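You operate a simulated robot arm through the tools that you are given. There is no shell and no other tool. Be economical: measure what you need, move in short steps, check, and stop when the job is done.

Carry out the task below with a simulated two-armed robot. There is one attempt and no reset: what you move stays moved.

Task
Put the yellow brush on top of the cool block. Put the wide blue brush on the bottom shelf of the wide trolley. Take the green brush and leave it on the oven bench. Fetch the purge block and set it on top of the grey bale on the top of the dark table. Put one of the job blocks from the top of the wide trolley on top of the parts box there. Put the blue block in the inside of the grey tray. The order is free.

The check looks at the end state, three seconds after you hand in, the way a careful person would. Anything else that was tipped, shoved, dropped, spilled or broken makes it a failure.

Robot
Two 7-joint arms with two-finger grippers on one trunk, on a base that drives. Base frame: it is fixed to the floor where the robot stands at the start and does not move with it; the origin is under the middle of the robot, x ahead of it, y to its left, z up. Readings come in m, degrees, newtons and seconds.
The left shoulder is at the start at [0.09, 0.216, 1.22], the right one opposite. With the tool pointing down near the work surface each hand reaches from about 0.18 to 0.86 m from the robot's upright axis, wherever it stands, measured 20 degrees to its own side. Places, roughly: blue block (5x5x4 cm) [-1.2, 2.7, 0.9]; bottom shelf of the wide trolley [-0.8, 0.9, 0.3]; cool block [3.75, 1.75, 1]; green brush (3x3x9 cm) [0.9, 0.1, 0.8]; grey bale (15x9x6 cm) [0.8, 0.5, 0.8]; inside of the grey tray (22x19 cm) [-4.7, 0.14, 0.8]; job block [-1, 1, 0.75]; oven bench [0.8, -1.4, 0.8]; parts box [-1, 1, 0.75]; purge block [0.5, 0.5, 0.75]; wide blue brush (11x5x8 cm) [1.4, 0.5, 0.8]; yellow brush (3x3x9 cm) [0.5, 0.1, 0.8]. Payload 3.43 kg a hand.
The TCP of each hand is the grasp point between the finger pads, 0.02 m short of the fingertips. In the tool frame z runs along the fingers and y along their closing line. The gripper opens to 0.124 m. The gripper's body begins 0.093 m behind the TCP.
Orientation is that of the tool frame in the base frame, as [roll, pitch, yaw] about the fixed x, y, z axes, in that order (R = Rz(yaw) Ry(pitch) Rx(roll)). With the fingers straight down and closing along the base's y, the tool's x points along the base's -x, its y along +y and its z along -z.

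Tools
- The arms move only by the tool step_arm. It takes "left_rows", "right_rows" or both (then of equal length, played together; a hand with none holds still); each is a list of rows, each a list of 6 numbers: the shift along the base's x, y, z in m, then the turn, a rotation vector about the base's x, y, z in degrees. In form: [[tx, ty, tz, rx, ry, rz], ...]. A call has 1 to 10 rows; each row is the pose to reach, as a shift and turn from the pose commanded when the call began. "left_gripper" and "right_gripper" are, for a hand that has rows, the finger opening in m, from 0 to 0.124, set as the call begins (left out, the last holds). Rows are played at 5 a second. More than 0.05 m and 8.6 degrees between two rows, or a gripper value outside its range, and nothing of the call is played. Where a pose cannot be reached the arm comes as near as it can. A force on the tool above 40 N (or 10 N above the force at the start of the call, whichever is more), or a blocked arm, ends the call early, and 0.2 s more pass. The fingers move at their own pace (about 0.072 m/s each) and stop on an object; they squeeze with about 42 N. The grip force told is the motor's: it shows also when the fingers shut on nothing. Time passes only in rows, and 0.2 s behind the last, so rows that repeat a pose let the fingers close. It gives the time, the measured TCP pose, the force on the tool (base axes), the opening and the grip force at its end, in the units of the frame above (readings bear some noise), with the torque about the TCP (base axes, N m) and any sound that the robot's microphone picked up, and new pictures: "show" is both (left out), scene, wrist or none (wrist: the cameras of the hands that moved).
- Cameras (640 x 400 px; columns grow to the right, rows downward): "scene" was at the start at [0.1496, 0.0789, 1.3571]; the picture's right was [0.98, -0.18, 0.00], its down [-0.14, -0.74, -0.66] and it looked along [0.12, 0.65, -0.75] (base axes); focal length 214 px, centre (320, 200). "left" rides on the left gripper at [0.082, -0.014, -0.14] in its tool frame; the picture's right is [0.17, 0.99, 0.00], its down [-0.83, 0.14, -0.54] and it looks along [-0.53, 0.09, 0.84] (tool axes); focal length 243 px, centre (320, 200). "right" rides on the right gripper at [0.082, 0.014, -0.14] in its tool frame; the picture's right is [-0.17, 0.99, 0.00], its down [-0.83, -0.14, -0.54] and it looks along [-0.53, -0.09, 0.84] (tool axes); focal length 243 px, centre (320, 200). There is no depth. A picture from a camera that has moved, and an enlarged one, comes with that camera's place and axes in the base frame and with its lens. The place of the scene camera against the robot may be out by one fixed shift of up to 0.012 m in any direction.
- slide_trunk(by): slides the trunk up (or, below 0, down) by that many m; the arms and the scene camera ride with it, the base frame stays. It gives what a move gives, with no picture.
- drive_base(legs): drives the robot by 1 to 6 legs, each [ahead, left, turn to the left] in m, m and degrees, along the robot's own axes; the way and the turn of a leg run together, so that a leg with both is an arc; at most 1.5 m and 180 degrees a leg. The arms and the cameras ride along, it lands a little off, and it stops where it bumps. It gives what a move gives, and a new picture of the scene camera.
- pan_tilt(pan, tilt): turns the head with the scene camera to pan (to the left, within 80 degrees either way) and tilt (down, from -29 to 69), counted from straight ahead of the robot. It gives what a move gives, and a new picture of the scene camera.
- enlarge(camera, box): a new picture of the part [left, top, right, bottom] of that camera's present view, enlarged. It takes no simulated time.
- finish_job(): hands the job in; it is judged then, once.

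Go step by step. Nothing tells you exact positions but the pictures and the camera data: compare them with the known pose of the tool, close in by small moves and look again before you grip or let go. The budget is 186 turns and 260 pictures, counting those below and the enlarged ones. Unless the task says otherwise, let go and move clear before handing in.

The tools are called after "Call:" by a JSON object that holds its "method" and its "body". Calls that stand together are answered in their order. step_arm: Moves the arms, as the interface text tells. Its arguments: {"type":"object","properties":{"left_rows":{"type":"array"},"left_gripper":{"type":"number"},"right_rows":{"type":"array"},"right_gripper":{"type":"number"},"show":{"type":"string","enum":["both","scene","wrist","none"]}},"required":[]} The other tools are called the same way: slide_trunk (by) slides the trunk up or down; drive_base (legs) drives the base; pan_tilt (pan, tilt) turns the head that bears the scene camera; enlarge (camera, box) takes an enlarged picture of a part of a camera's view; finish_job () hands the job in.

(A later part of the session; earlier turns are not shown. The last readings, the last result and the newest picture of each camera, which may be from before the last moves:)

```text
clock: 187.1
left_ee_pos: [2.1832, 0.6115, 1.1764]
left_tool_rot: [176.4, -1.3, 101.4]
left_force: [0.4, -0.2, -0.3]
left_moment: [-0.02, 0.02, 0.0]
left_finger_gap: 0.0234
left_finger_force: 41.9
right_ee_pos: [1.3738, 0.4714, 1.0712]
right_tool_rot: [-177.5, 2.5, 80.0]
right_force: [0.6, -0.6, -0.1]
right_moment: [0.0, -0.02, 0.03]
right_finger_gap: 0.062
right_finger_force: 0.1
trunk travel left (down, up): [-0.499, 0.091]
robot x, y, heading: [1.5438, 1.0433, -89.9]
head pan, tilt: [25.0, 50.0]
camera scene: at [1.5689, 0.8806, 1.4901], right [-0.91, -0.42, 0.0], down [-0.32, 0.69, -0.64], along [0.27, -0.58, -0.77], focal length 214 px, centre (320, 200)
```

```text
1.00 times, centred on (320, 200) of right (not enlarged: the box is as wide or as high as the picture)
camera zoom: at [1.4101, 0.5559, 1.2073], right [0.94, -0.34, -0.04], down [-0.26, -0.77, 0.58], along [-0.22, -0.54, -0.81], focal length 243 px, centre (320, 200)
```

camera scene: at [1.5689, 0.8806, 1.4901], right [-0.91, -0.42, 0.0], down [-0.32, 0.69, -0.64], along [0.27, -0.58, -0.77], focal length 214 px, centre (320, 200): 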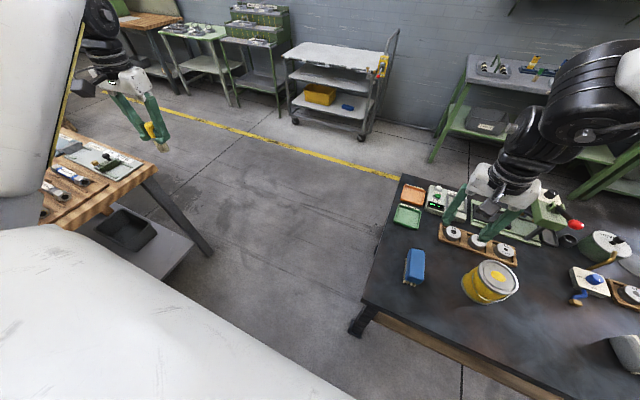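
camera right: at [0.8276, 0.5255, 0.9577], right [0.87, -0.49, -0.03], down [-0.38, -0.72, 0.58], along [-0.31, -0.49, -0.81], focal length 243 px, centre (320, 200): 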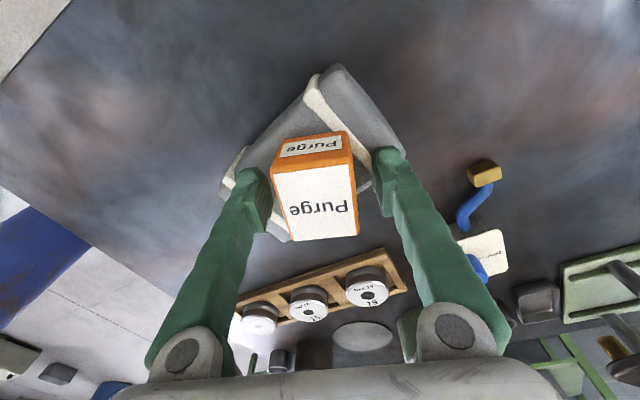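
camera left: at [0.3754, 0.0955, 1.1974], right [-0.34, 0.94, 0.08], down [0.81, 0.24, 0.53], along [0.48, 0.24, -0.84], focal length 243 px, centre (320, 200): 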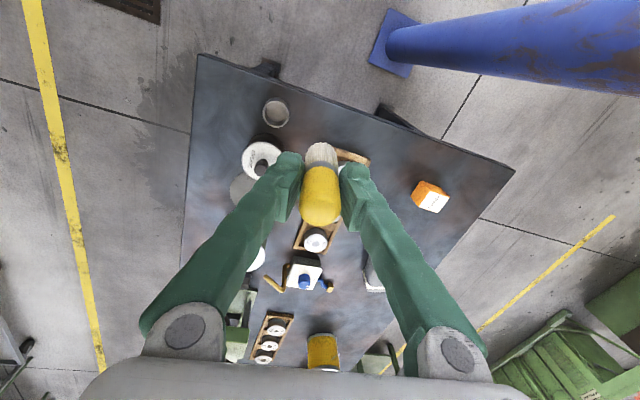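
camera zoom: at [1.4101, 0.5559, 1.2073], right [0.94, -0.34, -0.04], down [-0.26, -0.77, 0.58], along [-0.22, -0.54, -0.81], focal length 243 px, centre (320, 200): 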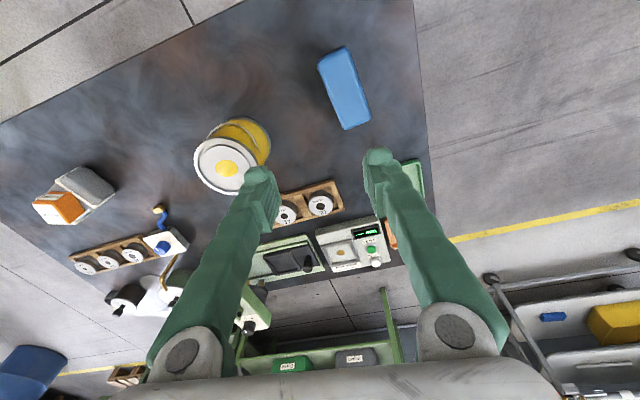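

The blue brush is confirmed at about [1.407, 0.475]. I align, open, and lower with the trunk.

Call:
{"method": "drive_base", "body": {"legs": [[0, 0.03, 0]]}}

Call:
{"method": "step_arm", "body": {"right_rows": [[0, 0, 0, 0, 0, 0], [0, 0, 0, 0, 0, 0]], "right_gripper": 0.1, "show": "none"}}

Call:
{"method": "slide_trunk", "body": {"by": -0.19}}

Call:
{"method": "enlarge", "body": {"camera": "right", "box": [0, 0, 640, 400]}}

```text
clock: 188.2
left_ee_pos: [2.2119, 0.6119, 1.1753]
left_tool_rot: [176.5, -1.5, 101.6]
left_force: [0.0, -0.2, -0.6]
left_moment: [-0.01, 0.01, -0.02]
left_finger_gap: 0.0236
left_finger_force: 41.9
right_ee_pos: [1.4025, 0.472, 1.0717]
right_tool_rot: [-177.7, 2.5, 79.8]
right_force: [0.3, 0.9, -0.1]
right_moment: [0.02, -0.04, 0.01]
right_finger_gap: 0.0619
right_finger_force: 0.0
trunk travel left (down, up): [-0.499, 0.091]
robot x, y, heading: [1.5696, 1.0452, -90.0]
head pan, tilt: [25.0, 50.0]
camera scene: at [1.5974, 0.8807, 1.4901], right [-0.91, -0.42, 0.0], down [-0.32, 0.69, -0.64], along [0.27, -0.58, -0.77], focal length 214 px, centre (320, 200)
```

scene: 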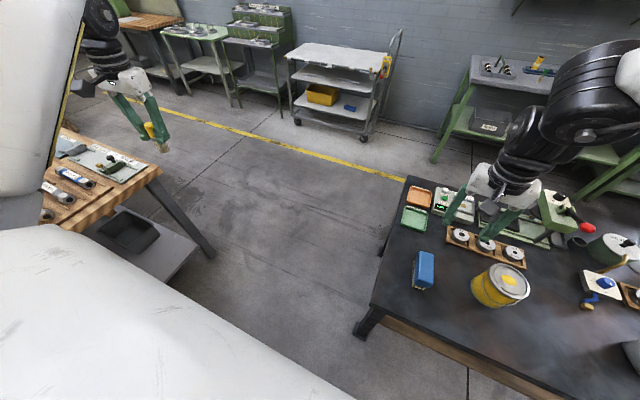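

```text
clock: 188.8
left_ee_pos: [2.2128, 0.6119, 1.1761]
left_tool_rot: [176.5, -1.4, 101.6]
left_force: [0.5, 0.4, -0.5]
left_moment: [0.02, 0.02, -0.04]
left_finger_gap: 0.0235
left_finger_force: 42.1
right_ee_pos: [1.4037, 0.4724, 1.072]
right_tool_rot: [-177.5, 2.6, 79.8]
right_force: [-0.6, -0.5, 0.3]
right_moment: [-0.02, -0.02, 0.02]
right_finger_gap: 0.1
right_finger_force: 0.1
trunk travel left (down, up): [-0.499, 0.091]
robot x, y, heading: [1.5706, 1.0437, -90.2]
head pan, tilt: [25.0, 50.0]
```

```text
clock: 190.8
left_ee_pos: [2.2123, 0.6117, 0.9861]
left_tool_rot: [176.4, -1.5, 101.5]
left_force: [-0.1, 0.1, -0.6]
left_moment: [0.03, 0.0, -0.01]
left_finger_gap: 0.0239
left_finger_force: 42.2
right_ee_pos: [1.4042, 0.4723, 0.8826]
right_tool_rot: [-177.6, 2.6, 79.7]
right_force: [-0.3, -0.2, -0.6]
right_moment: [0.01, 0.02, 0.05]
right_finger_gap: 0.0999
right_finger_force: 0.1
trunk travel left (down, up): [-0.309, 0.281]
robot x, y, heading: [1.5671, 1.0418, -90.0]
head pan, tilt: [25.0, 50.0]
```

```text
1.00 times, centred on (320, 200) of right (not enlarged: the box is as wide or as high as the picture)
camera zoom: at [1.4396, 0.556, 1.0177], right [0.94, -0.34, -0.04], down [-0.26, -0.77, 0.58], along [-0.22, -0.54, -0.81], focal length 243 px, centre (320, 200)
```

zoom: 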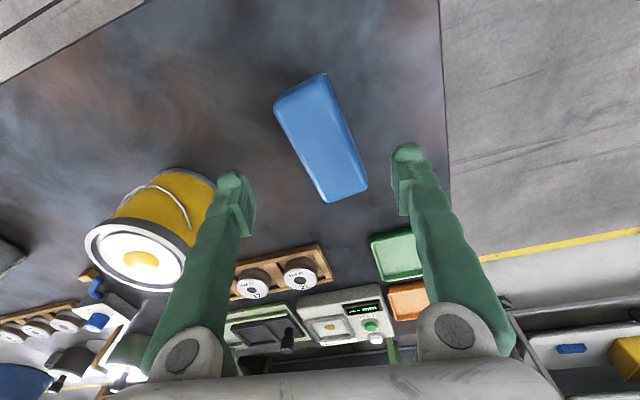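

The fingers straddle the brush. I lower and close; the brush will square itself to the pads.

Call:
{"method": "slide_trunk", "body": {"by": -0.09}}

Call:
{"method": "step_arm", "body": {"right_rows": [[0, 0, 0, 0, 0, 0], [0, 0, 0, 0, 0, 0], [0, 0, 0, 0, 0, 0]], "right_gripper": 0.0, "show": "wrist"}}

```text
clock: 192.1
left_ee_pos: [2.2134, 0.6116, 0.8971]
left_tool_rot: [176.4, -1.3, 101.6]
left_force: [-0.7, 0.3, -0.8]
left_moment: [0.02, -0.02, 0.0]
left_finger_gap: 0.0235
left_finger_force: 41.7
right_ee_pos: [1.4042, 0.4729, 0.7921]
right_tool_rot: [-177.5, 2.6, 79.9]
right_force: [-0.3, -0.1, 0.5]
right_moment: [-0.01, -0.01, -0.01]
right_finger_gap: 0.1002
right_finger_force: 0.0
trunk travel left (down, up): [-0.219, 0.371]
robot x, y, heading: [1.5692, 1.0442, -89.9]
head pan, tilt: [25.0, 50.0]
```

```text
clock: 192.9
left_ee_pos: [2.2126, 0.6114, 0.8963]
left_tool_rot: [176.4, -1.4, 101.6]
left_force: [-0.6, 0.5, -0.7]
left_moment: [0.02, -0.03, -0.01]
left_finger_gap: 0.0236
left_finger_force: 41.5
right_ee_pos: [1.4038, 0.4725, 0.7904]
right_tool_rot: [-177.5, 2.5, 79.8]
right_force: [0.3, 0.4, 0.8]
right_moment: [0.0, 0.0, 0.07]
right_finger_gap: 0.0493
right_finger_force: 41.9
trunk travel left (down, up): [-0.219, 0.371]
robot x, y, heading: [1.5673, 1.0457, -90.2]
head pan, tilt: [25.0, 50.0]
camera right: at [1.4397, 0.556, 0.9273], right [0.94, -0.34, -0.04], down [-0.26, -0.77, 0.58], along [-0.22, -0.54, -0.81], focal length 243 px, centre (320, 200)
```

right: 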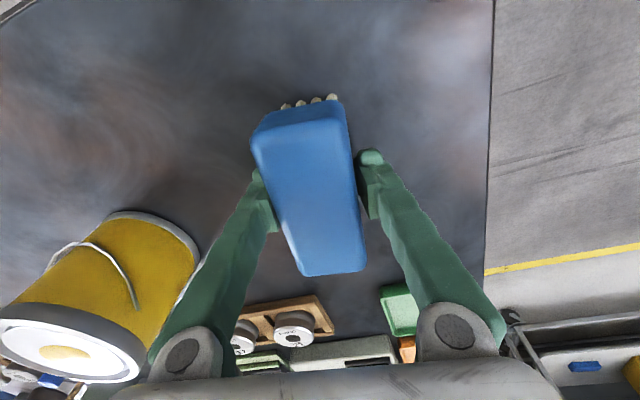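

The blue brush is held. I lift, back away from the table, and turn toward the cool block's area to look.

Call:
{"method": "slide_trunk", "body": {"by": 0.28}}

Call:
{"method": "drive_base", "body": {"legs": [[-0.5, 0, 0], [0, 0, 90]]}}

Call:
{"method": "pan_tilt", "body": {"pan": 0, "tilt": 20}}

```text
clock: 195.7
left_ee_pos: [2.2133, 0.6118, 1.1754]
left_tool_rot: [176.5, -1.5, 101.6]
left_force: [0.7, 0.3, -0.5]
left_moment: [0.01, 0.03, -0.01]
left_finger_gap: 0.0236
left_finger_force: 42.4
right_ee_pos: [1.404, 0.4726, 1.0705]
right_tool_rot: [-177.6, 2.5, 79.8]
right_force: [-0.1, -0.1, -1.0]
right_moment: [0.02, 0.01, 0.0]
right_finger_gap: 0.049
right_finger_force: 41.9
trunk travel left (down, up): [-0.499, 0.091]
robot x, y, heading: [1.5736, 1.0449, -89.8]
head pan, tilt: [25.0, 50.0]
```

```text
clock: 204.5
left_ee_pos: [2.0007, 2.1878, 1.1765]
left_tool_rot: [176.4, -1.5, -168.3]
left_force: [-0.4, -0.2, -0.1]
left_moment: [-0.03, 0.0, 0.03]
left_finger_gap: 0.0235
left_finger_force: 41.6
right_ee_pos: [2.141, 1.3777, 1.0711]
right_tool_rot: [-177.5, 2.4, 170.0]
right_force: [-0.2, 0.2, -2.2]
right_moment: [0.0, 0.02, -0.01]
right_finger_gap: 0.049
right_finger_force: 41.9
trunk travel left (down, up): [-0.499, 0.091]
robot x, y, heading: [1.5691, 1.5407, 0.2]
head pan, tilt: [25.0, 50.0]
camera scene: at [1.7317, 1.5791, 1.49], right [0.42, -0.91, 0.0], down [-0.69, -0.33, -0.64], along [0.58, 0.27, -0.77], focal length 214 px, centre (320, 200)
```

scene: 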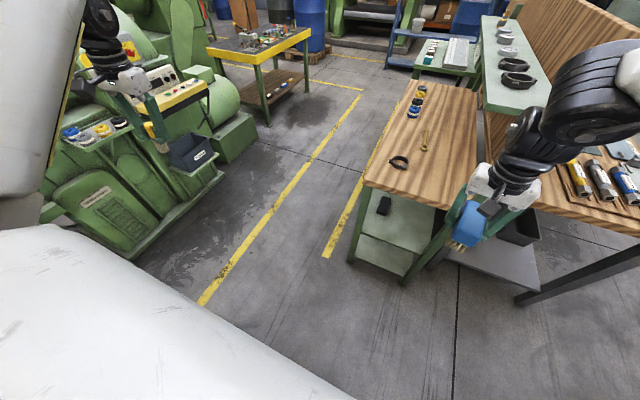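

```text
clock: 205.5
left_ee_pos: [1.9998, 2.1882, 1.1771]
left_tool_rot: [176.5, -1.3, -168.2]
left_force: [0.1, -0.3, -0.6]
left_moment: [-0.01, 0.01, -0.03]
left_finger_gap: 0.0234
left_finger_force: 41.7
right_ee_pos: [2.1413, 1.3788, 1.0709]
right_tool_rot: [-177.5, 2.5, 170.0]
right_force: [-0.2, -0.7, -1.4]
right_moment: [-0.02, 0.01, -0.01]
right_finger_gap: 0.0487
right_finger_force: 41.7
trunk travel left (down, up): [-0.499, 0.091]
robot x, y, heading: [1.5726, 1.5459, 0.1]
head pan, tilt: [0.0, 20.0]
camera scene: at [1.755, 1.5468, 1.5356], right [0.0, -1.0, 0.0], down [-0.34, 0.0, -0.94], along [0.94, 0.0, -0.34], focal length 214 px, centre (320, 200)
```

scene: 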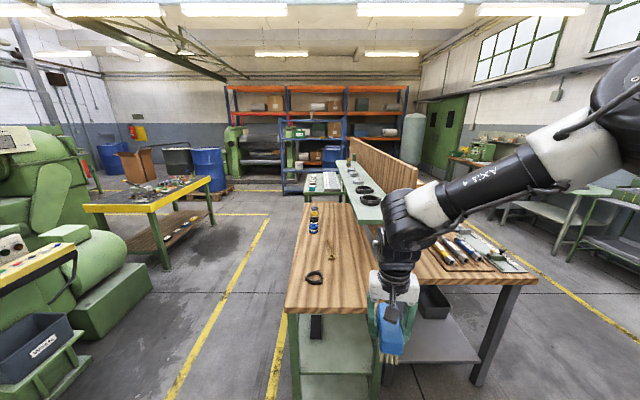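

I enlarge the region where the cool block should be.

Call:
{"method": "enlarge", "body": {"camera": "scene", "box": [260, 140, 420, 240]}}

```text
4.00 times, centred on (340, 190) of scene
camera zoom: at [1.755, 1.5468, 1.5356], right [0.0, -1.0, 0.0], down [-0.34, 0.0, -0.94], along [0.94, 0.0, -0.34], focal length 858 px, centre (240, 240)
```

zoom: 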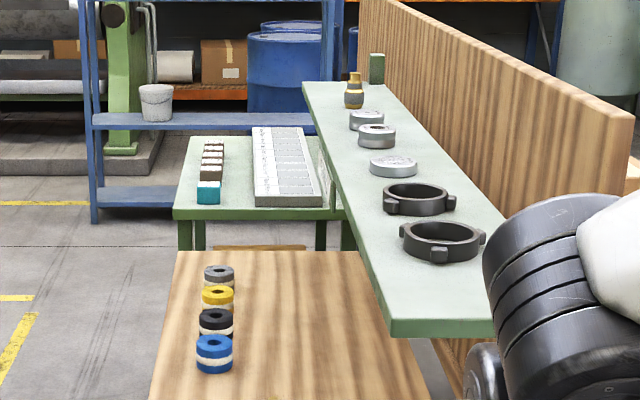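

The lane beside the wooden bench is about 1 m wide. I will strafe along it facing the bench, with the hands over the bench edge, to reach the blocks on the green table.

Call:
{"method": "drive_base", "body": {"legs": [[0, 0, -90], [-0.63, 0, 0]]}}

Call:
{"method": "pan_tilt", "body": {"pan": 55, "tilt": 30}}

```text
clock: 215.0
left_ee_pos: [2.2101, 1.7464, 1.1756]
left_tool_rot: [176.5, -1.5, 102.1]
left_force: [-0.7, 0.1, -1.2]
left_moment: [0.04, -0.01, 0.01]
left_finger_gap: 0.0237
left_finger_force: 42.0
right_ee_pos: [1.4003, 1.5999, 1.0701]
right_tool_rot: [-177.5, 2.5, 80.3]
right_force: [0.3, -0.1, -1.9]
right_moment: [0.01, 0.02, 0.0]
right_finger_gap: 0.0488
right_finger_force: 41.5
trunk travel left (down, up): [-0.499, 0.091]
robot x, y, heading: [1.5632, 2.176, -89.3]
head pan, tilt: [0.0, 20.0]
camera scene: at [1.5603, 1.9857, 1.5355], right [-1.0, -0.01, 0.0], down [0.0, 0.34, -0.94], along [0.01, -0.94, -0.34], focal length 214 px, centre (320, 200)
```

scene: 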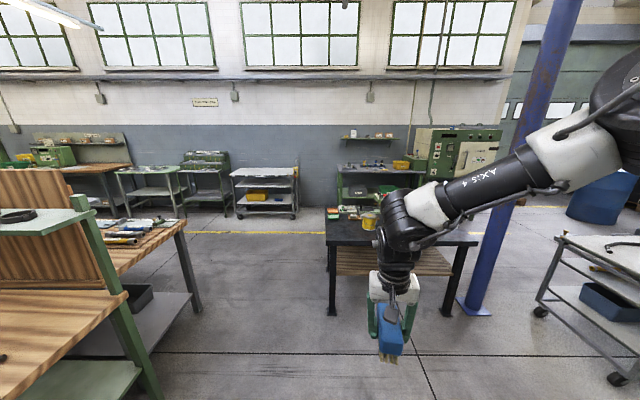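

```text
clock: 216.2
left_ee_pos: [2.2084, 1.7461, 1.1765]
left_tool_rot: [176.5, -1.4, 102.1]
left_force: [-0.3, -0.9, -1.3]
left_moment: [0.01, 0.0, 0.01]
left_finger_gap: 0.0232
left_finger_force: 41.9
right_ee_pos: [1.4013, 1.6008, 1.0715]
right_tool_rot: [-177.6, 2.4, 80.4]
right_force: [0.4, -0.7, -1.8]
right_moment: [0.04, -0.01, 0.02]
right_finger_gap: 0.0488
right_finger_force: 41.8
trunk travel left (down, up): [-0.499, 0.091]
robot x, y, heading: [1.5607, 2.1746, -89.4]
head pan, tilt: [55.0, 30.0]
camera scene: at [1.6339, 2.0283, 1.5196], right [-0.57, -0.82, 0.0], down [-0.41, 0.28, -0.87], along [0.71, -0.49, -0.5], focal length 214 px, centre (320, 200)
```

scene: 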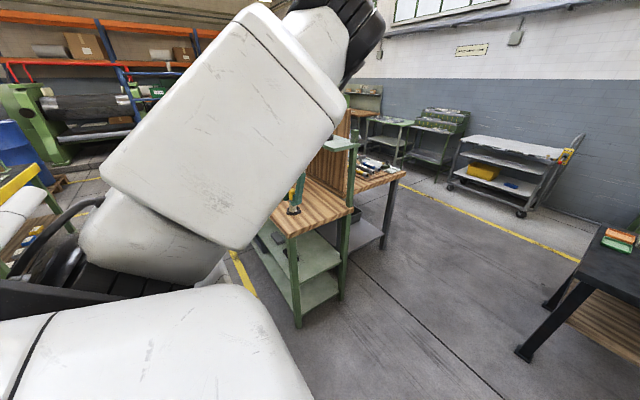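

Clear so far. I strafe left along the bench in stages.

Call:
{"method": "drive_base", "body": {"legs": [[-0.04, 0.7, 0]]}}

Call:
{"method": "drive_base", "body": {"legs": [[0, 0.6, 0]]}}

Call:
{"method": "enlarge", "body": {"camera": "left", "box": [0, 0, 640, 400]}}

```text
clock: 226.0
left_ee_pos: [2.9063, 1.7882, 1.1763]
left_tool_rot: [176.4, -1.4, 101.8]
left_force: [-0.5, -0.1, -1.0]
left_moment: [0.0, 0.0, -0.01]
left_finger_gap: 0.0236
left_finger_force: 42.0
right_ee_pos: [2.0981, 1.6455, 1.0716]
right_tool_rot: [-177.5, 2.4, 80.0]
right_force: [0.0, 0.9, -2.4]
right_moment: [0.01, 0.02, -0.02]
right_finger_gap: 0.0485
right_finger_force: 42.2
trunk travel left (down, up): [-0.499, 0.091]
robot x, y, heading: [2.2592, 2.2173, -89.8]
head pan, tilt: [55.0, 30.0]
camera scene: at [2.3335, 2.0729, 1.5196], right [-0.57, -0.82, 0.0], down [-0.41, 0.29, -0.87], along [0.71, -0.49, -0.5], focal length 214 px, centre (320, 200)
```

scene: 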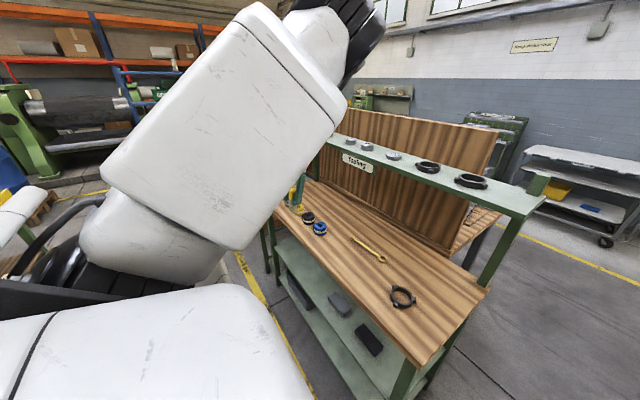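

```text
clock: 234.4
left_ee_pos: [3.5055, 1.7916, 1.1766]
left_tool_rot: [176.4, -1.3, 101.9]
left_force: [0.3, -0.1, -0.8]
left_moment: [-0.02, 0.0, 0.01]
left_finger_gap: 0.0235
left_finger_force: 41.9
right_ee_pos: [2.6979, 1.6485, 1.0709]
right_tool_rot: [-177.5, 2.5, 80.2]
right_force: [-0.6, -0.5, -0.7]
right_moment: [-0.01, 0.01, -0.02]
right_finger_gap: 0.0486
right_finger_force: 41.8
trunk travel left (down, up): [-0.499, 0.091]
robot x, y, heading: [2.8631, 2.2246, -89.7]
head pan, tilt: [55.0, 30.0]
camera scene: at [2.9324, 2.0757, 1.5196], right [-0.57, -0.82, 0.0], down [-0.41, 0.28, -0.87], along [0.71, -0.49, -0.5], focal length 214 px, centre (320, 200)
```

scene: 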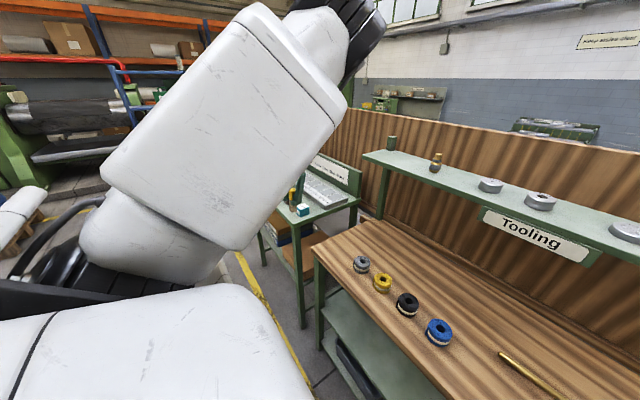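

```text
1.00 times, centred on (320, 200) of left (not enlarged: the box is as wide or as high as the picture)
camera zoom: at [3.4683, 1.8627, 1.3166], right [0.93, 0.36, 0.07], down [0.28, -0.8, 0.53], along [0.24, -0.47, -0.85], focal length 243 px, centre (320, 200)
```

zoom: 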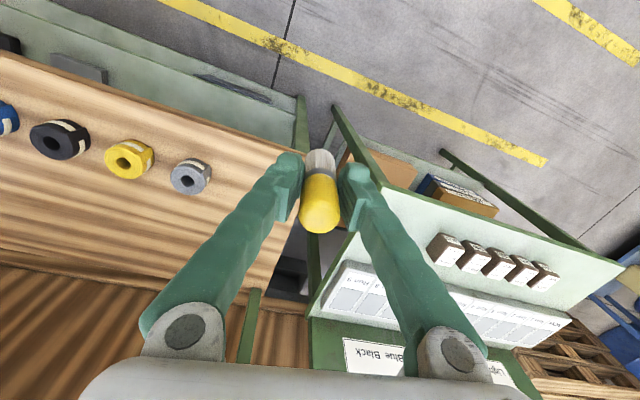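

The green table is right by the left hand. I enlarge both views to identify the cool block.

Call:
{"method": "enlarge", "body": {"camera": "scene", "box": [260, 150, 380, 225]}}

Call:
{"method": "enlarge", "body": {"camera": "left", "box": [320, 150, 640, 350]}}

```text
5.33 times, centred on (320, 188) of scene
camera zoom: at [2.9324, 2.0757, 1.5196], right [-0.57, -0.82, 0.0], down [-0.41, 0.28, -0.87], along [0.71, -0.49, -0.5], focal length 1144 px, centre (320, 267)
```

zoom: 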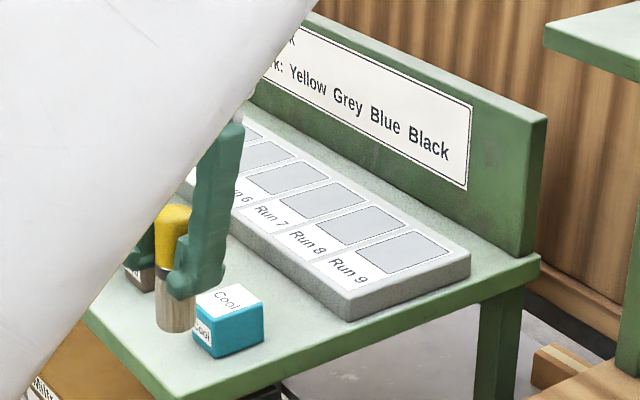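

```text
2.00 times, centred on (480, 250) of left
camera zoom: at [3.4683, 1.8627, 1.3166], right [0.93, 0.36, 0.07], down [0.28, -0.8, 0.53], along [0.24, -0.47, -0.85], focal length 485 px, centre (0, 100)
```

zoom: 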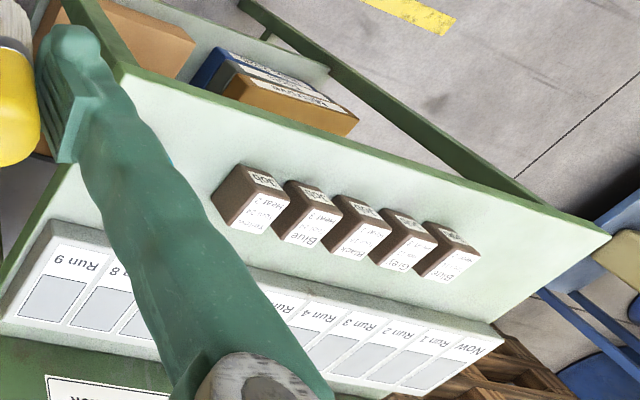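

The cool block is the teal cube at about [3.765, 1.607], top near z 0.93. The bench's tooling shelf is in the right hand's way, so I pull the right hand back first.

Call:
{"method": "step_arm", "body": {"right_rows": [[0, 0.045, 0, 0, 0, 0], [0, 0.09, 0.01, 0, 0, 0], [0, 0.135, 0.02, 0, 0, 0], [0, 0.18, 0.03, 0, 0, 0], [0, 0.22, 0.04, 0, 0, 0]], "show": "none"}}

```text
clock: 235.6
left_ee_pos: [3.5068, 1.7926, 1.1759]
left_tool_rot: [176.5, -1.5, 101.9]
left_force: [0.7, 0.9, -1.0]
left_moment: [-0.04, 0.02, -0.01]
left_finger_gap: 0.0239
left_finger_force: 42.4
right_ee_pos: [2.6978, 1.8704, 1.1113]
right_tool_rot: [-177.6, 2.7, 80.0]
right_force: [0.5, 0.8, -0.8]
right_moment: [-0.01, 0.0, 0.0]
right_finger_gap: 0.0484
right_finger_force: 42.0
trunk travel left (down, up): [-0.499, 0.091]
robot x, y, heading: [2.8586, 2.2194, -89.7]
head pan, tilt: [55.0, 30.0]
```

The right hand is retracted. I drive so the left hand comes over the cool block.

Call:
{"method": "drive_base", "body": {"legs": [[0, 0.24, 0], [0.17, 0, 0]]}}

Call:
{"method": "enlarge", "body": {"camera": "left", "box": [0, 0, 640, 400]}}

```text
clock: 240.7
left_ee_pos: [3.7497, 1.6263, 1.1771]
left_tool_rot: [176.6, -1.4, 101.8]
left_force: [-0.5, 0.7, -0.3]
left_moment: [-0.01, 0.01, -0.02]
left_finger_gap: 0.0237
left_finger_force: 42.0
right_ee_pos: [2.9401, 1.7025, 1.1102]
right_tool_rot: [-177.5, 2.6, 80.1]
right_force: [-0.2, 0.0, -1.5]
right_moment: [-0.03, 0.0, 0.01]
right_finger_gap: 0.0487
right_finger_force: 42.0
trunk travel left (down, up): [-0.499, 0.091]
robot x, y, heading: [3.1033, 2.0531, -89.5]
head pan, tilt: [55.0, 30.0]
camera scene: at [3.1751, 1.9102, 1.5199], right [-0.57, -0.82, 0.0], down [-0.41, 0.28, -0.87], along [0.71, -0.49, -0.5], focal length 214 px, centre (320, 200)
```

scene: 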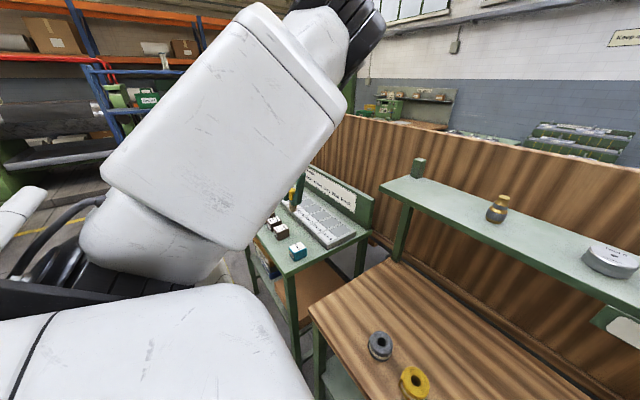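

```text
1.00 times, centred on (320, 200) of left (not enlarged: the box is as wide or as high as the picture)
camera zoom: at [3.7111, 1.6973, 1.3173], right [0.93, 0.36, 0.06], down [0.28, -0.8, 0.53], along [0.24, -0.47, -0.85], focal length 243 px, centre (320, 200)
```

zoom: 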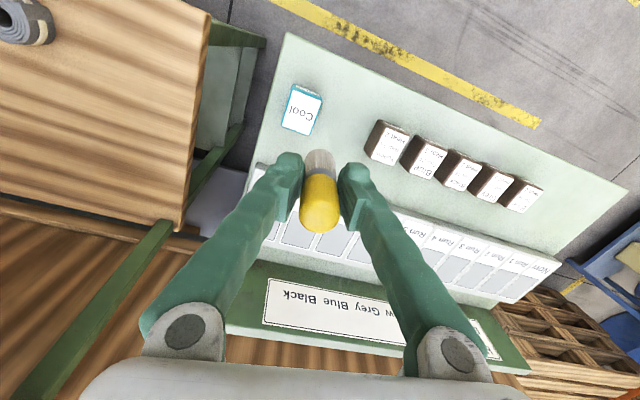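

The cool block's top is at about [3.733, 1.627, 0.953]. I align with the base and straighten the tool.

Call:
{"method": "drive_base", "body": {"legs": [[0, -0.017, 0]]}}

Call:
{"method": "step_arm", "body": {"left_rows": [[0, 0, -0.02, -1, 1.5, 0], [0, 0, -0.05, -2, 3, 0], [0, 0, -0.08, -2, 3, 0], [0, 0, -0.1, -2, 3, 0]], "show": "wrist"}}

```text
clock: 241.6
left_ee_pos: [3.7358, 1.6249, 1.1737]
left_tool_rot: [176.6, -1.5, 102.0]
left_force: [0.1, 0.3, -0.9]
left_moment: [0.01, 0.02, 0.08]
left_finger_gap: 0.0235
left_finger_force: 41.5
right_ee_pos: [2.9269, 1.7012, 1.1107]
right_tool_rot: [-177.4, 2.5, 80.2]
right_force: [0.2, -0.6, -1.1]
right_moment: [-0.03, 0.01, 0.02]
right_finger_gap: 0.0486
right_finger_force: 41.8
trunk travel left (down, up): [-0.499, 0.091]
robot x, y, heading: [3.0822, 2.055, -89.5]
head pan, tilt: [55.0, 30.0]
camera scene: at [3.1617, 1.9078, 1.5194], right [-0.57, -0.82, 0.0], down [-0.41, 0.28, -0.87], along [0.71, -0.49, -0.5], focal length 214 px, centre (320, 200)
```

scene: 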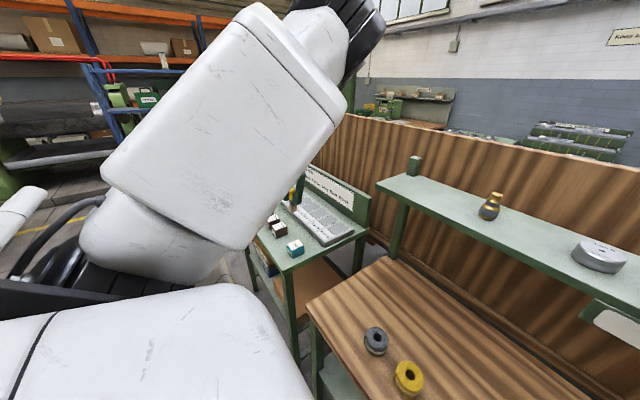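

```text
clock: 242.6
left_ee_pos: [3.7333, 1.6226, 1.075]
left_tool_rot: [179.7, -0.1, 101.8]
left_force: [0.0, 0.6, -0.5]
left_moment: [0.03, -0.01, 0.01]
left_finger_gap: 0.0238
left_finger_force: 42.2
right_ee_pos: [2.9239, 1.7006, 1.1109]
right_tool_rot: [-177.4, 2.4, 80.1]
right_force: [0.3, -0.2, -1.9]
right_moment: [0.03, 0.0, 0.02]
right_finger_gap: 0.0489
right_finger_force: 41.7
trunk travel left (down, up): [-0.499, 0.091]
robot x, y, heading: [3.0854, 2.055, -89.7]
head pan, tilt: [55.0, 30.0]
camera left: at [3.7025, 1.6995, 1.2153], right [0.93, 0.37, 0.0], down [0.31, -0.79, 0.54], along [0.2, -0.5, -0.84], focal length 243 px, centre (320, 200)
```

left: 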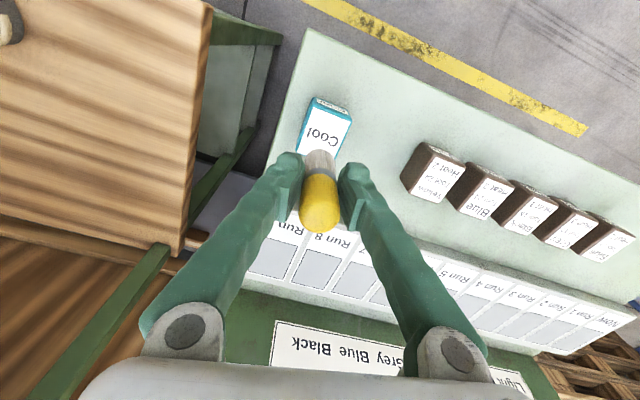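

The tool is vertical and over the block. I lower to contact.

Call:
{"method": "step_arm", "body": {"left_rows": [[0.001, 0.004, -0.02, 0, 0, 0], [0.001, 0.004, -0.035, 0, 0, 0], [0.001, 0.004, -0.04, 0, 0, 0], [0.001, 0.004, -0.045, 0, 0, 0], [0.001, 0.004, -0.05, 0, 0, 0]], "show": "wrist"}}

Call:
{"method": "enlarge", "body": {"camera": "scene", "box": [250, 170, 370, 260]}}

```text
clock: 243.8
left_ee_pos: [3.735, 1.6275, 1.0267]
left_tool_rot: [179.8, -0.1, 101.9]
left_force: [0.4, -1.1, -0.1]
left_moment: [-0.02, 0.0, 0.02]
left_finger_gap: 0.0234
left_finger_force: 41.9
right_ee_pos: [2.9241, 1.7014, 1.1109]
right_tool_rot: [-177.5, 2.5, 80.2]
right_force: [-0.7, 0.5, -1.4]
right_moment: [0.0, -0.01, 0.05]
right_finger_gap: 0.0488
right_finger_force: 42.1
trunk travel left (down, up): [-0.499, 0.091]
robot x, y, heading: [3.0856, 2.052, -89.6]
head pan, tilt: [55.0, 30.0]
camera left: at [3.7035, 1.7042, 1.1659], right [0.93, 0.37, 0.0], down [0.31, -0.79, 0.54], along [0.2, -0.5, -0.84], focal length 243 px, centre (320, 200)
```

left: 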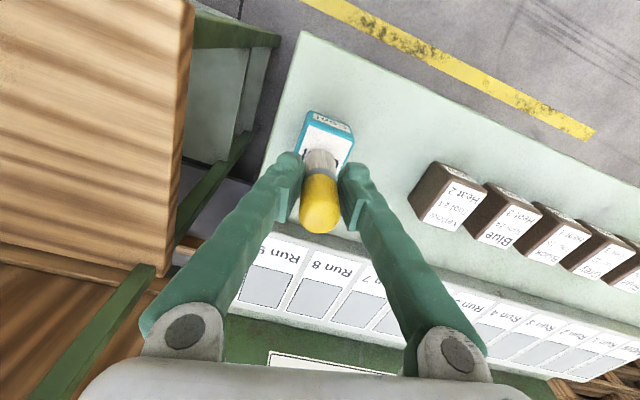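

```text
4.44 times, centred on (310, 215) of scene
camera zoom: at [3.159, 1.9078, 1.5195], right [-0.57, -0.82, 0.0], down [-0.41, 0.28, -0.87], along [0.71, -0.49, -0.5], focal length 953 px, centre (364, 133)
```

zoom: 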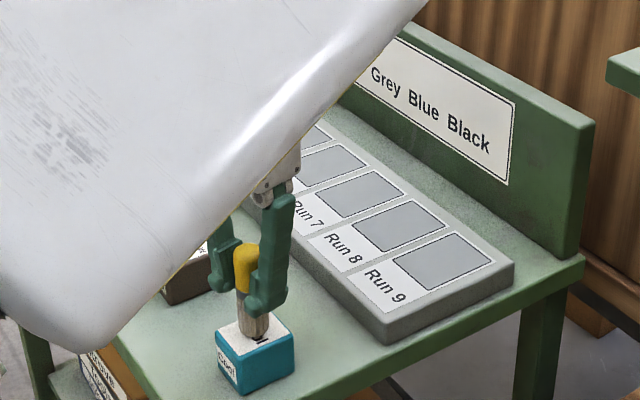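

The brush tip is right above the block. I nudge slightly and creep to contact.

Call:
{"method": "step_arm", "body": {"left_rows": [[0.002, 0.005, 0, 0, 0, 0], [0.002, 0.005, -0.004, 0, 0, 0], [0.002, 0.005, -0.008, 0, 0, 0], [0.002, 0.005, -0.012, 0, 0, 0], [0.002, 0.005, -0.016, 0, 0, 0], [0.002, 0.005, -0.02, 0, 0, 0]], "show": "wrist"}}

```text
clock: 244.9
left_ee_pos: [3.7357, 1.6329, 1.0202]
left_tool_rot: [179.4, 0.3, 101.8]
left_force: [-5.5, 5.6, 27.8]
left_moment: [0.36, 0.39, 0.04]
left_finger_gap: 0.0235
left_finger_force: 42.4
right_ee_pos: [2.9221, 1.7038, 1.1099]
right_tool_rot: [-177.7, 2.5, 80.2]
right_force: [0.3, 0.4, -1.5]
right_moment: [0.01, 0.06, 0.01]
right_finger_gap: 0.0488
right_finger_force: 42.0
trunk travel left (down, up): [-0.499, 0.091]
robot x, y, heading: [3.0911, 2.0505, -89.7]
head pan, tilt: [55.0, 30.0]
stopped in row 5 (left hand): the force on the tool passed its limit at 42 N (the readings are from after the stop); the commanded pose is now the measured one
camera left: at [3.7042, 1.7103, 1.1592], right [0.93, 0.36, 0.01], down [0.3, -0.78, 0.55], along [0.21, -0.5, -0.84], focal length 243 px, centre (320, 200)
```

left: 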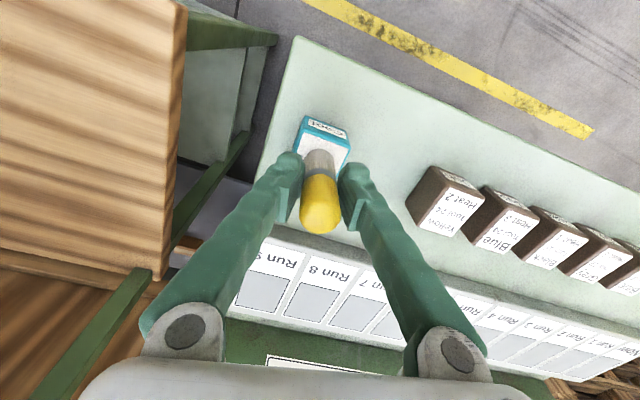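

Contact. I ease off by 2 mm and open.

Call:
{"method": "step_arm", "body": {"left_rows": [[0, 0, 0.002, 0.4, -0.3, 0], [0, 0, 0.003, 0.4, -0.3, 0]], "show": "none"}}

Call:
{"method": "step_arm", "body": {"left_rows": [[0, 0, 0, 0, 0, 0], [0, 0, 0, 0, 0, 0], [0, 0, 0, 0, 0, 0]], "left_gripper": 0.07, "show": "wrist"}}

```text
clock: 245.5
left_ee_pos: [3.7365, 1.6332, 1.0199]
left_tool_rot: [179.1, -0.1, 101.9]
left_force: [-4.4, 1.7, 13.0]
left_moment: [0.19, 0.25, 0.01]
left_finger_gap: 0.0235
left_finger_force: 42.0
right_ee_pos: [2.9227, 1.7026, 1.1103]
right_tool_rot: [-177.7, 2.7, 80.2]
right_force: [-0.2, 0.3, -2.1]
right_moment: [0.0, -0.02, 0.0]
right_finger_gap: 0.0486
right_finger_force: 41.9
trunk travel left (down, up): [-0.499, 0.091]
robot x, y, heading: [3.0903, 2.0485, -89.9]
head pan, tilt: [55.0, 30.0]
```

```text
clock: 246.3
left_ee_pos: [3.7401, 1.6326, 1.0192]
left_tool_rot: [179.3, -0.2, 101.9]
left_force: [0.5, -0.5, 0.1]
left_moment: [0.02, 0.0, 0.02]
left_finger_gap: 0.0702
left_finger_force: 0.1
right_ee_pos: [2.9246, 1.7015, 1.1105]
right_tool_rot: [-177.5, 2.5, 80.2]
right_force: [-0.7, 0.1, -1.4]
right_moment: [0.03, 0.01, -0.01]
right_finger_gap: 0.0487
right_finger_force: 41.9
trunk travel left (down, up): [-0.499, 0.091]
robot x, y, heading: [3.0854, 2.0524, -89.9]
head pan, tilt: [55.0, 30.0]
camera left: at [3.7063, 1.7073, 1.1586], right [0.93, 0.36, 0.01], down [0.3, -0.79, 0.54], along [0.21, -0.5, -0.84], focal length 243 px, centre (320, 200)
```

left: 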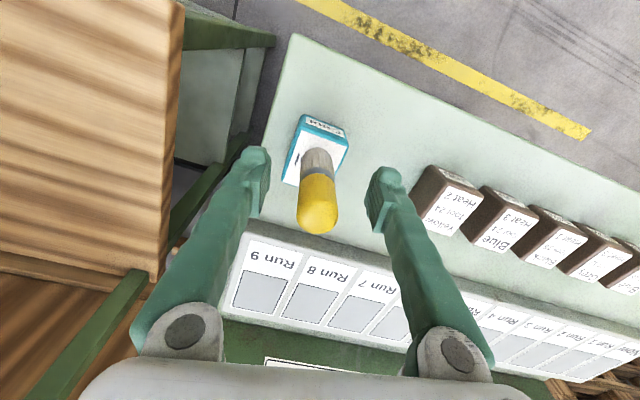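

It stands on the cool block. I lift the left hand straight up.

Call:
{"method": "step_arm", "body": {"left_rows": [[0, 0, 0.03, 0, 0, 0], [0, 0, 0.07, 0, 0, 0], [0, 0, 0.11, 0, 0, 0]], "show": "wrist"}}

```text
clock: 247.1
left_ee_pos: [3.7374, 1.6332, 1.1292]
left_tool_rot: [179.2, -0.1, 101.9]
left_force: [-0.2, -0.8, -0.3]
left_moment: [-0.05, -0.03, 0.0]
left_finger_gap: 0.0704
left_finger_force: 0.1
right_ee_pos: [2.9218, 1.7029, 1.1104]
right_tool_rot: [-177.6, 2.6, 80.3]
right_force: [0.0, 0.2, -2.3]
right_moment: [0.0, 0.03, -0.04]
right_finger_gap: 0.0486
right_finger_force: 41.9
trunk travel left (down, up): [-0.499, 0.091]
robot x, y, heading: [3.0866, 2.0522, -89.7]
head pan, tilt: [55.0, 30.0]
camera left: at [3.7048, 1.7084, 1.2693], right [0.93, 0.36, 0.01], down [0.3, -0.79, 0.54], along [0.21, -0.5, -0.84], focal length 243 px, centre (320, 200)
```

left: 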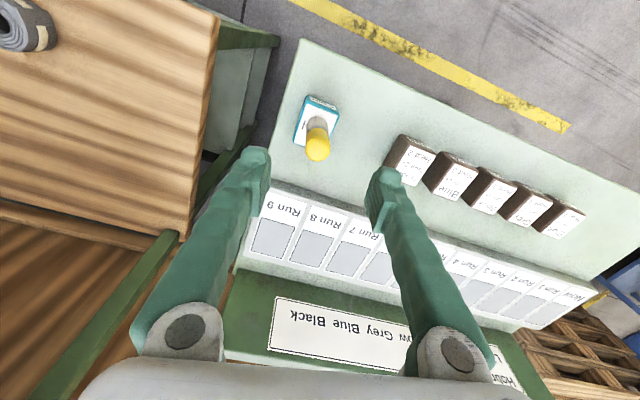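

The yellow brush is placed. I back out of the lane and strafe to the wide trolley with the blue brush in the right hand.

Call:
{"method": "drive_base", "body": {"legs": [[-0.17, 0, 0], [0, -1.45, 0], [0.1, -0.9, 0]]}}

Call:
{"method": "pan_tilt", "body": {"pan": -50, "tilt": 30}}

```text
clock: 279.8
left_ee_pos: [1.3933, 1.6789, 1.1287]
left_tool_rot: [179.2, -0.1, 102.5]
left_force: [-0.5, -0.3, 0.4]
left_moment: [0.0, -0.02, -0.01]
left_finger_gap: 0.0702
left_finger_force: 0.1
right_ee_pos: [0.5767, 1.7378, 1.1104]
right_tool_rot: [-177.5, 2.6, 80.8]
right_force: [-0.7, -0.4, -1.3]
right_moment: [-0.04, -0.02, 0.0]
right_finger_gap: 0.0488
right_finger_force: 42.4
trunk travel left (down, up): [-0.499, 0.091]
robot x, y, heading: [0.7361, 2.092, -89.1]
head pan, tilt: [55.0, 30.0]
camera scene: at [0.81, 1.9481, 1.5196], right [-0.56, -0.83, 0.0], down [-0.41, 0.28, -0.87], along [0.72, -0.48, -0.5], focal length 214 px, centre (320, 200)
```

scene: 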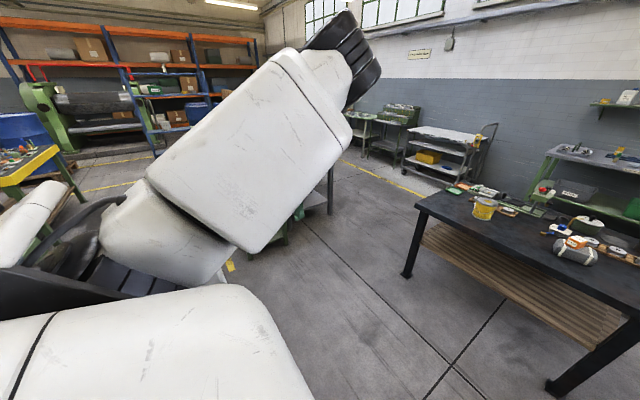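

```text
clock: 281.6
left_ee_pos: [1.3922, 1.6781, 1.1294]
left_tool_rot: [179.1, -0.1, 102.5]
left_force: [-0.3, -0.6, 0.0]
left_moment: [0.02, -0.01, -0.01]
left_finger_gap: 0.0699
left_finger_force: 0.1
right_ee_pos: [0.5771, 1.7377, 1.1117]
right_tool_rot: [-177.4, 2.4, 80.8]
right_force: [-0.4, -0.2, -1.1]
right_moment: [-0.02, -0.01, -0.02]
right_finger_gap: 0.0489
right_finger_force: 42.4
trunk travel left (down, up): [-0.499, 0.091]
robot x, y, heading: [0.7368, 2.0927, -89.0]
head pan, tilt: [-50.0, 30.0]
camera scene: at [0.6666, 1.9393, 1.5196], right [-0.66, 0.75, 0.0], down [0.38, 0.33, -0.87], along [-0.65, -0.57, -0.5], focal length 214 px, centre (320, 200)
```

scene: 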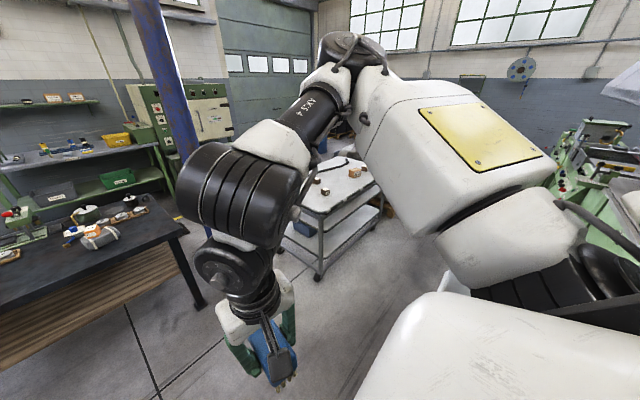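

I continue strafing toward the trolley's long side.

Call:
{"method": "drive_base", "body": {"legs": [[0.1, -0.6, 0], [0, -0.55, 0]]}}

Call:
{"method": "pan_tilt", "body": {"pan": 10, "tilt": 45}}

```text
clock: 297.4
left_ee_pos: [0.2481, 1.5586, 1.1285]
left_tool_rot: [179.2, -0.2, 103.0]
left_force: [-0.7, 0.3, 0.7]
left_moment: [0.03, -0.01, -0.02]
left_finger_gap: 0.0702
left_finger_force: 0.0
right_ee_pos: [-0.5665, 1.6149, 1.1099]
right_tool_rot: [-177.5, 2.5, 81.3]
right_force: [-0.5, -0.4, -1.7]
right_moment: [0.0, 0.0, 0.0]
right_finger_gap: 0.0487
right_finger_force: 42.5
trunk travel left (down, up): [-0.499, 0.091]
robot x, y, heading: [-0.4094, 1.9657, -88.5]
head pan, tilt: [-50.0, 30.0]
camera scene: at [-0.479, 1.8156, 1.5196], right [-0.66, 0.75, 0.0], down [0.37, 0.33, -0.87], along [-0.65, -0.57, -0.5], focal length 214 px, centre (320, 200)
```

scene: 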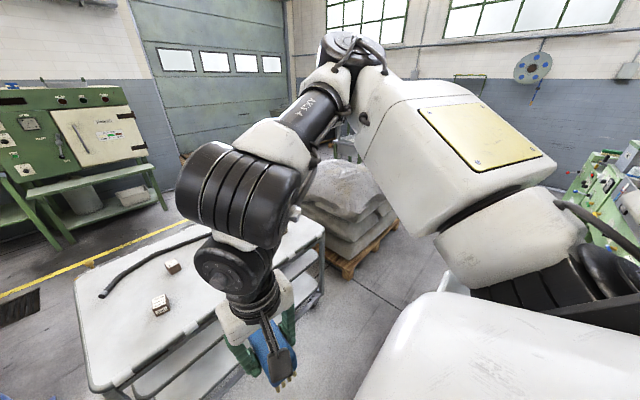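

```text
clock: 298.7
left_ee_pos: [0.2486, 1.5602, 1.1289]
left_tool_rot: [179.1, -0.2, 103.0]
left_force: [0.3, 0.4, 0.1]
left_moment: [-0.01, -0.03, -0.03]
left_finger_gap: 0.07
left_finger_force: 0.1
right_ee_pos: [-0.568, 1.6148, 1.1107]
right_tool_rot: [-177.5, 2.5, 81.3]
right_force: [-0.4, 0.0, -1.7]
right_moment: [-0.02, 0.0, 0.01]
right_finger_gap: 0.0488
right_finger_force: 42.2
trunk travel left (down, up): [-0.499, 0.091]
robot x, y, heading: [-0.407, 1.9705, -88.6]
head pan, tilt: [10.0, 45.0]
camera scene: at [-0.3953, 1.7957, 1.497], right [-0.98, -0.2, 0.0], down [-0.14, 0.69, -0.71], along [0.14, -0.69, -0.71], focal length 214 px, centre (320, 200)
```

scene: 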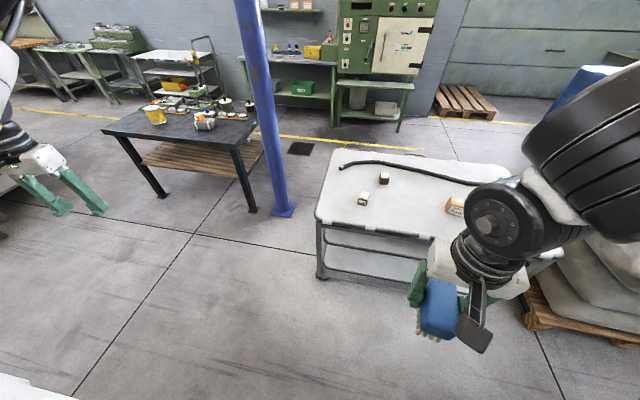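

I enlarge the trolley.

Call:
{"method": "enlarge", "body": {"camera": "scene", "box": [290, 130, 530, 280]}}

Call:
{"method": "enlarge", "body": {"camera": "right", "box": [0, 0, 640, 400]}}

```text
2.67 times, centred on (410, 205) of scene
camera zoom: at [-0.3953, 1.7957, 1.497], right [-0.98, -0.2, 0.0], down [-0.14, 0.69, -0.71], along [0.14, -0.69, -0.71], focal length 572 px, centre (80, 187)
```

zoom: 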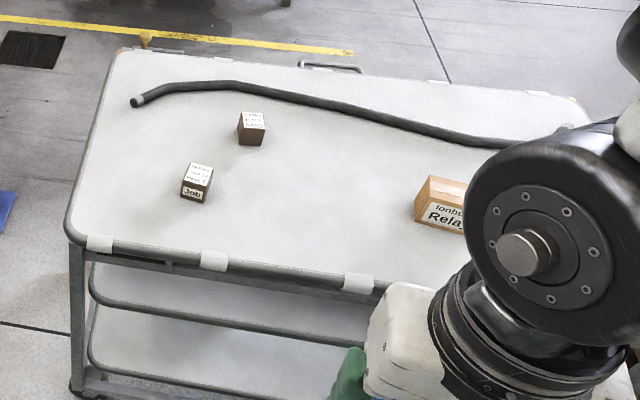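

```text
1.00 times, centred on (320, 200) of right (not enlarged: the box is as wide or as high as the picture)
camera zoom: at [-0.533, 1.6982, 1.2464], right [0.95, -0.32, -0.04], down [-0.24, -0.78, 0.58], along [-0.21, -0.54, -0.81], focal length 243 px, centre (320, 200)
```

zoom: 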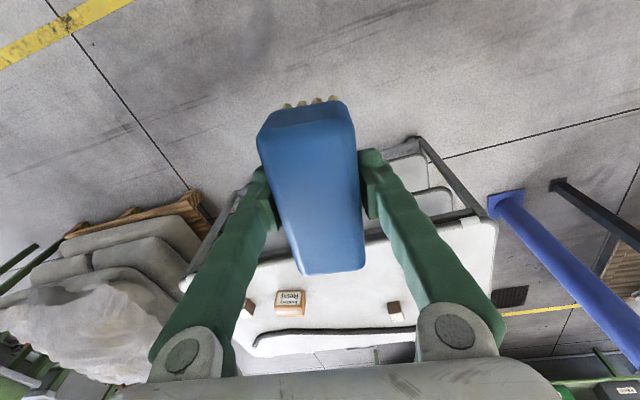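

Trolley near edge y ≈ 1.215, job blocks near [-0.455, 1.07] and [-0.545, 0.89], parts box near [-0.855, 1.047]. I lower the trunk to look at the bottom shelf.

Call:
{"method": "slide_trunk", "body": {"by": -0.42}}

Call:
{"method": "pan_tilt", "body": {"pan": 10, "tilt": 35}}

Call:
{"method": "enlarge", "body": {"camera": "scene", "box": [280, 150, 520, 300]}}

```text
refused: -0.42 is not a number from -0.4 to 0.4
```

```text
clock: 299.4
left_ee_pos: [0.2481, 1.5602, 1.1295]
left_tool_rot: [179.1, -0.2, 102.9]
left_force: [0.8, -0.6, 0.3]
left_moment: [0.01, 0.0, -0.02]
left_finger_gap: 0.0699
left_finger_force: 0.0
right_ee_pos: [-0.5665, 1.6142, 1.1101]
right_tool_rot: [-177.5, 2.5, 81.3]
right_force: [-0.4, 0.0, -2.2]
right_moment: [-0.01, -0.02, -0.01]
right_finger_gap: 0.0488
right_finger_force: 41.7
trunk travel left (down, up): [-0.499, 0.091]
robot x, y, heading: [-0.408, 1.9678, -88.9]
head pan, tilt: [10.0, 35.0]
camera scene: at [-0.3939, 1.7891, 1.5117], right [-0.98, -0.2, 0.0], down [-0.11, 0.56, -0.82], along [0.16, -0.8, -0.57], focal length 214 px, centre (320, 200)
```

scene: 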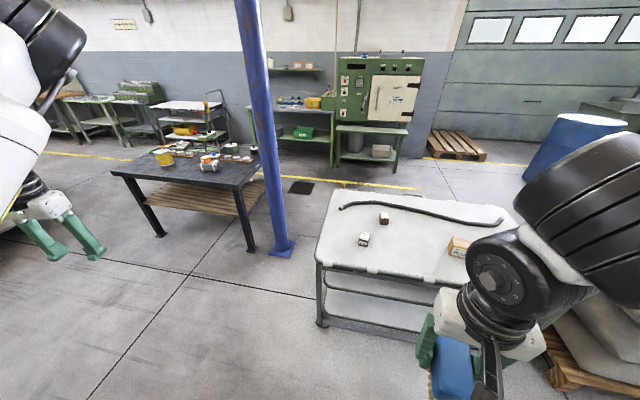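

```text
2.67 times, centred on (400, 225) of scene
camera zoom: at [-0.3939, 1.7891, 1.5117], right [-0.98, -0.2, 0.0], down [-0.11, 0.56, -0.82], along [0.16, -0.8, -0.57], focal length 572 px, centre (107, 133)
```

zoom: 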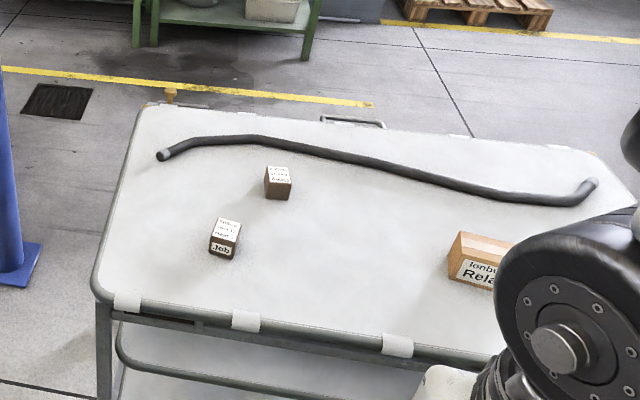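

Call:
{"method": "slide_trunk", "body": {"by": -0.38}}

Call:
{"method": "enlarge", "body": {"camera": "scene", "box": [240, 100, 560, 300]}}

```text
clock: 303.1
left_ee_pos: [0.2479, 1.5614, 0.7484]
left_tool_rot: [179.2, -0.2, 102.9]
left_force: [-0.7, -0.5, 0.1]
left_moment: [0.01, -0.01, 0.01]
left_finger_gap: 0.0702
left_finger_force: 0.0
right_ee_pos: [-0.5668, 1.6174, 0.6576]
right_tool_rot: [-174.5, -14.0, 81.1]
right_force: [-0.4, -0.6, -1.5]
right_moment: [-0.01, 0.01, 0.0]
right_finger_gap: 0.0488
right_finger_force: 42.3
trunk travel left (down, up): [-0.119, 0.471]
robot x, y, heading: [-0.4132, 1.9671, -88.2]
head pan, tilt: [10.0, 35.0]
```

```text
2.00 times, centred on (400, 200) of scene
camera zoom: at [-0.3907, 1.663, 1.1017], right [-0.98, -0.2, 0.0], down [-0.11, 0.56, -0.82], along [0.16, -0.8, -0.57], focal length 429 px, centre (160, 200)
```

zoom: 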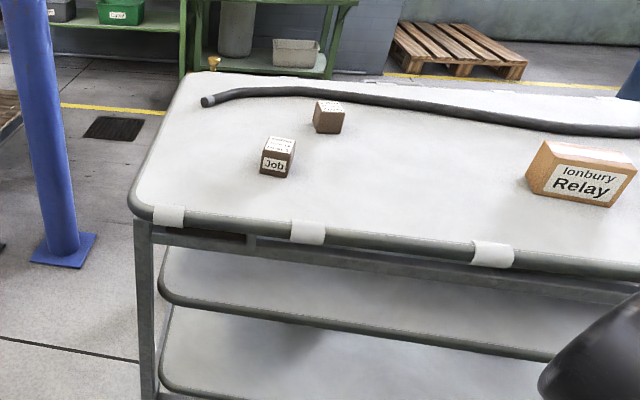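

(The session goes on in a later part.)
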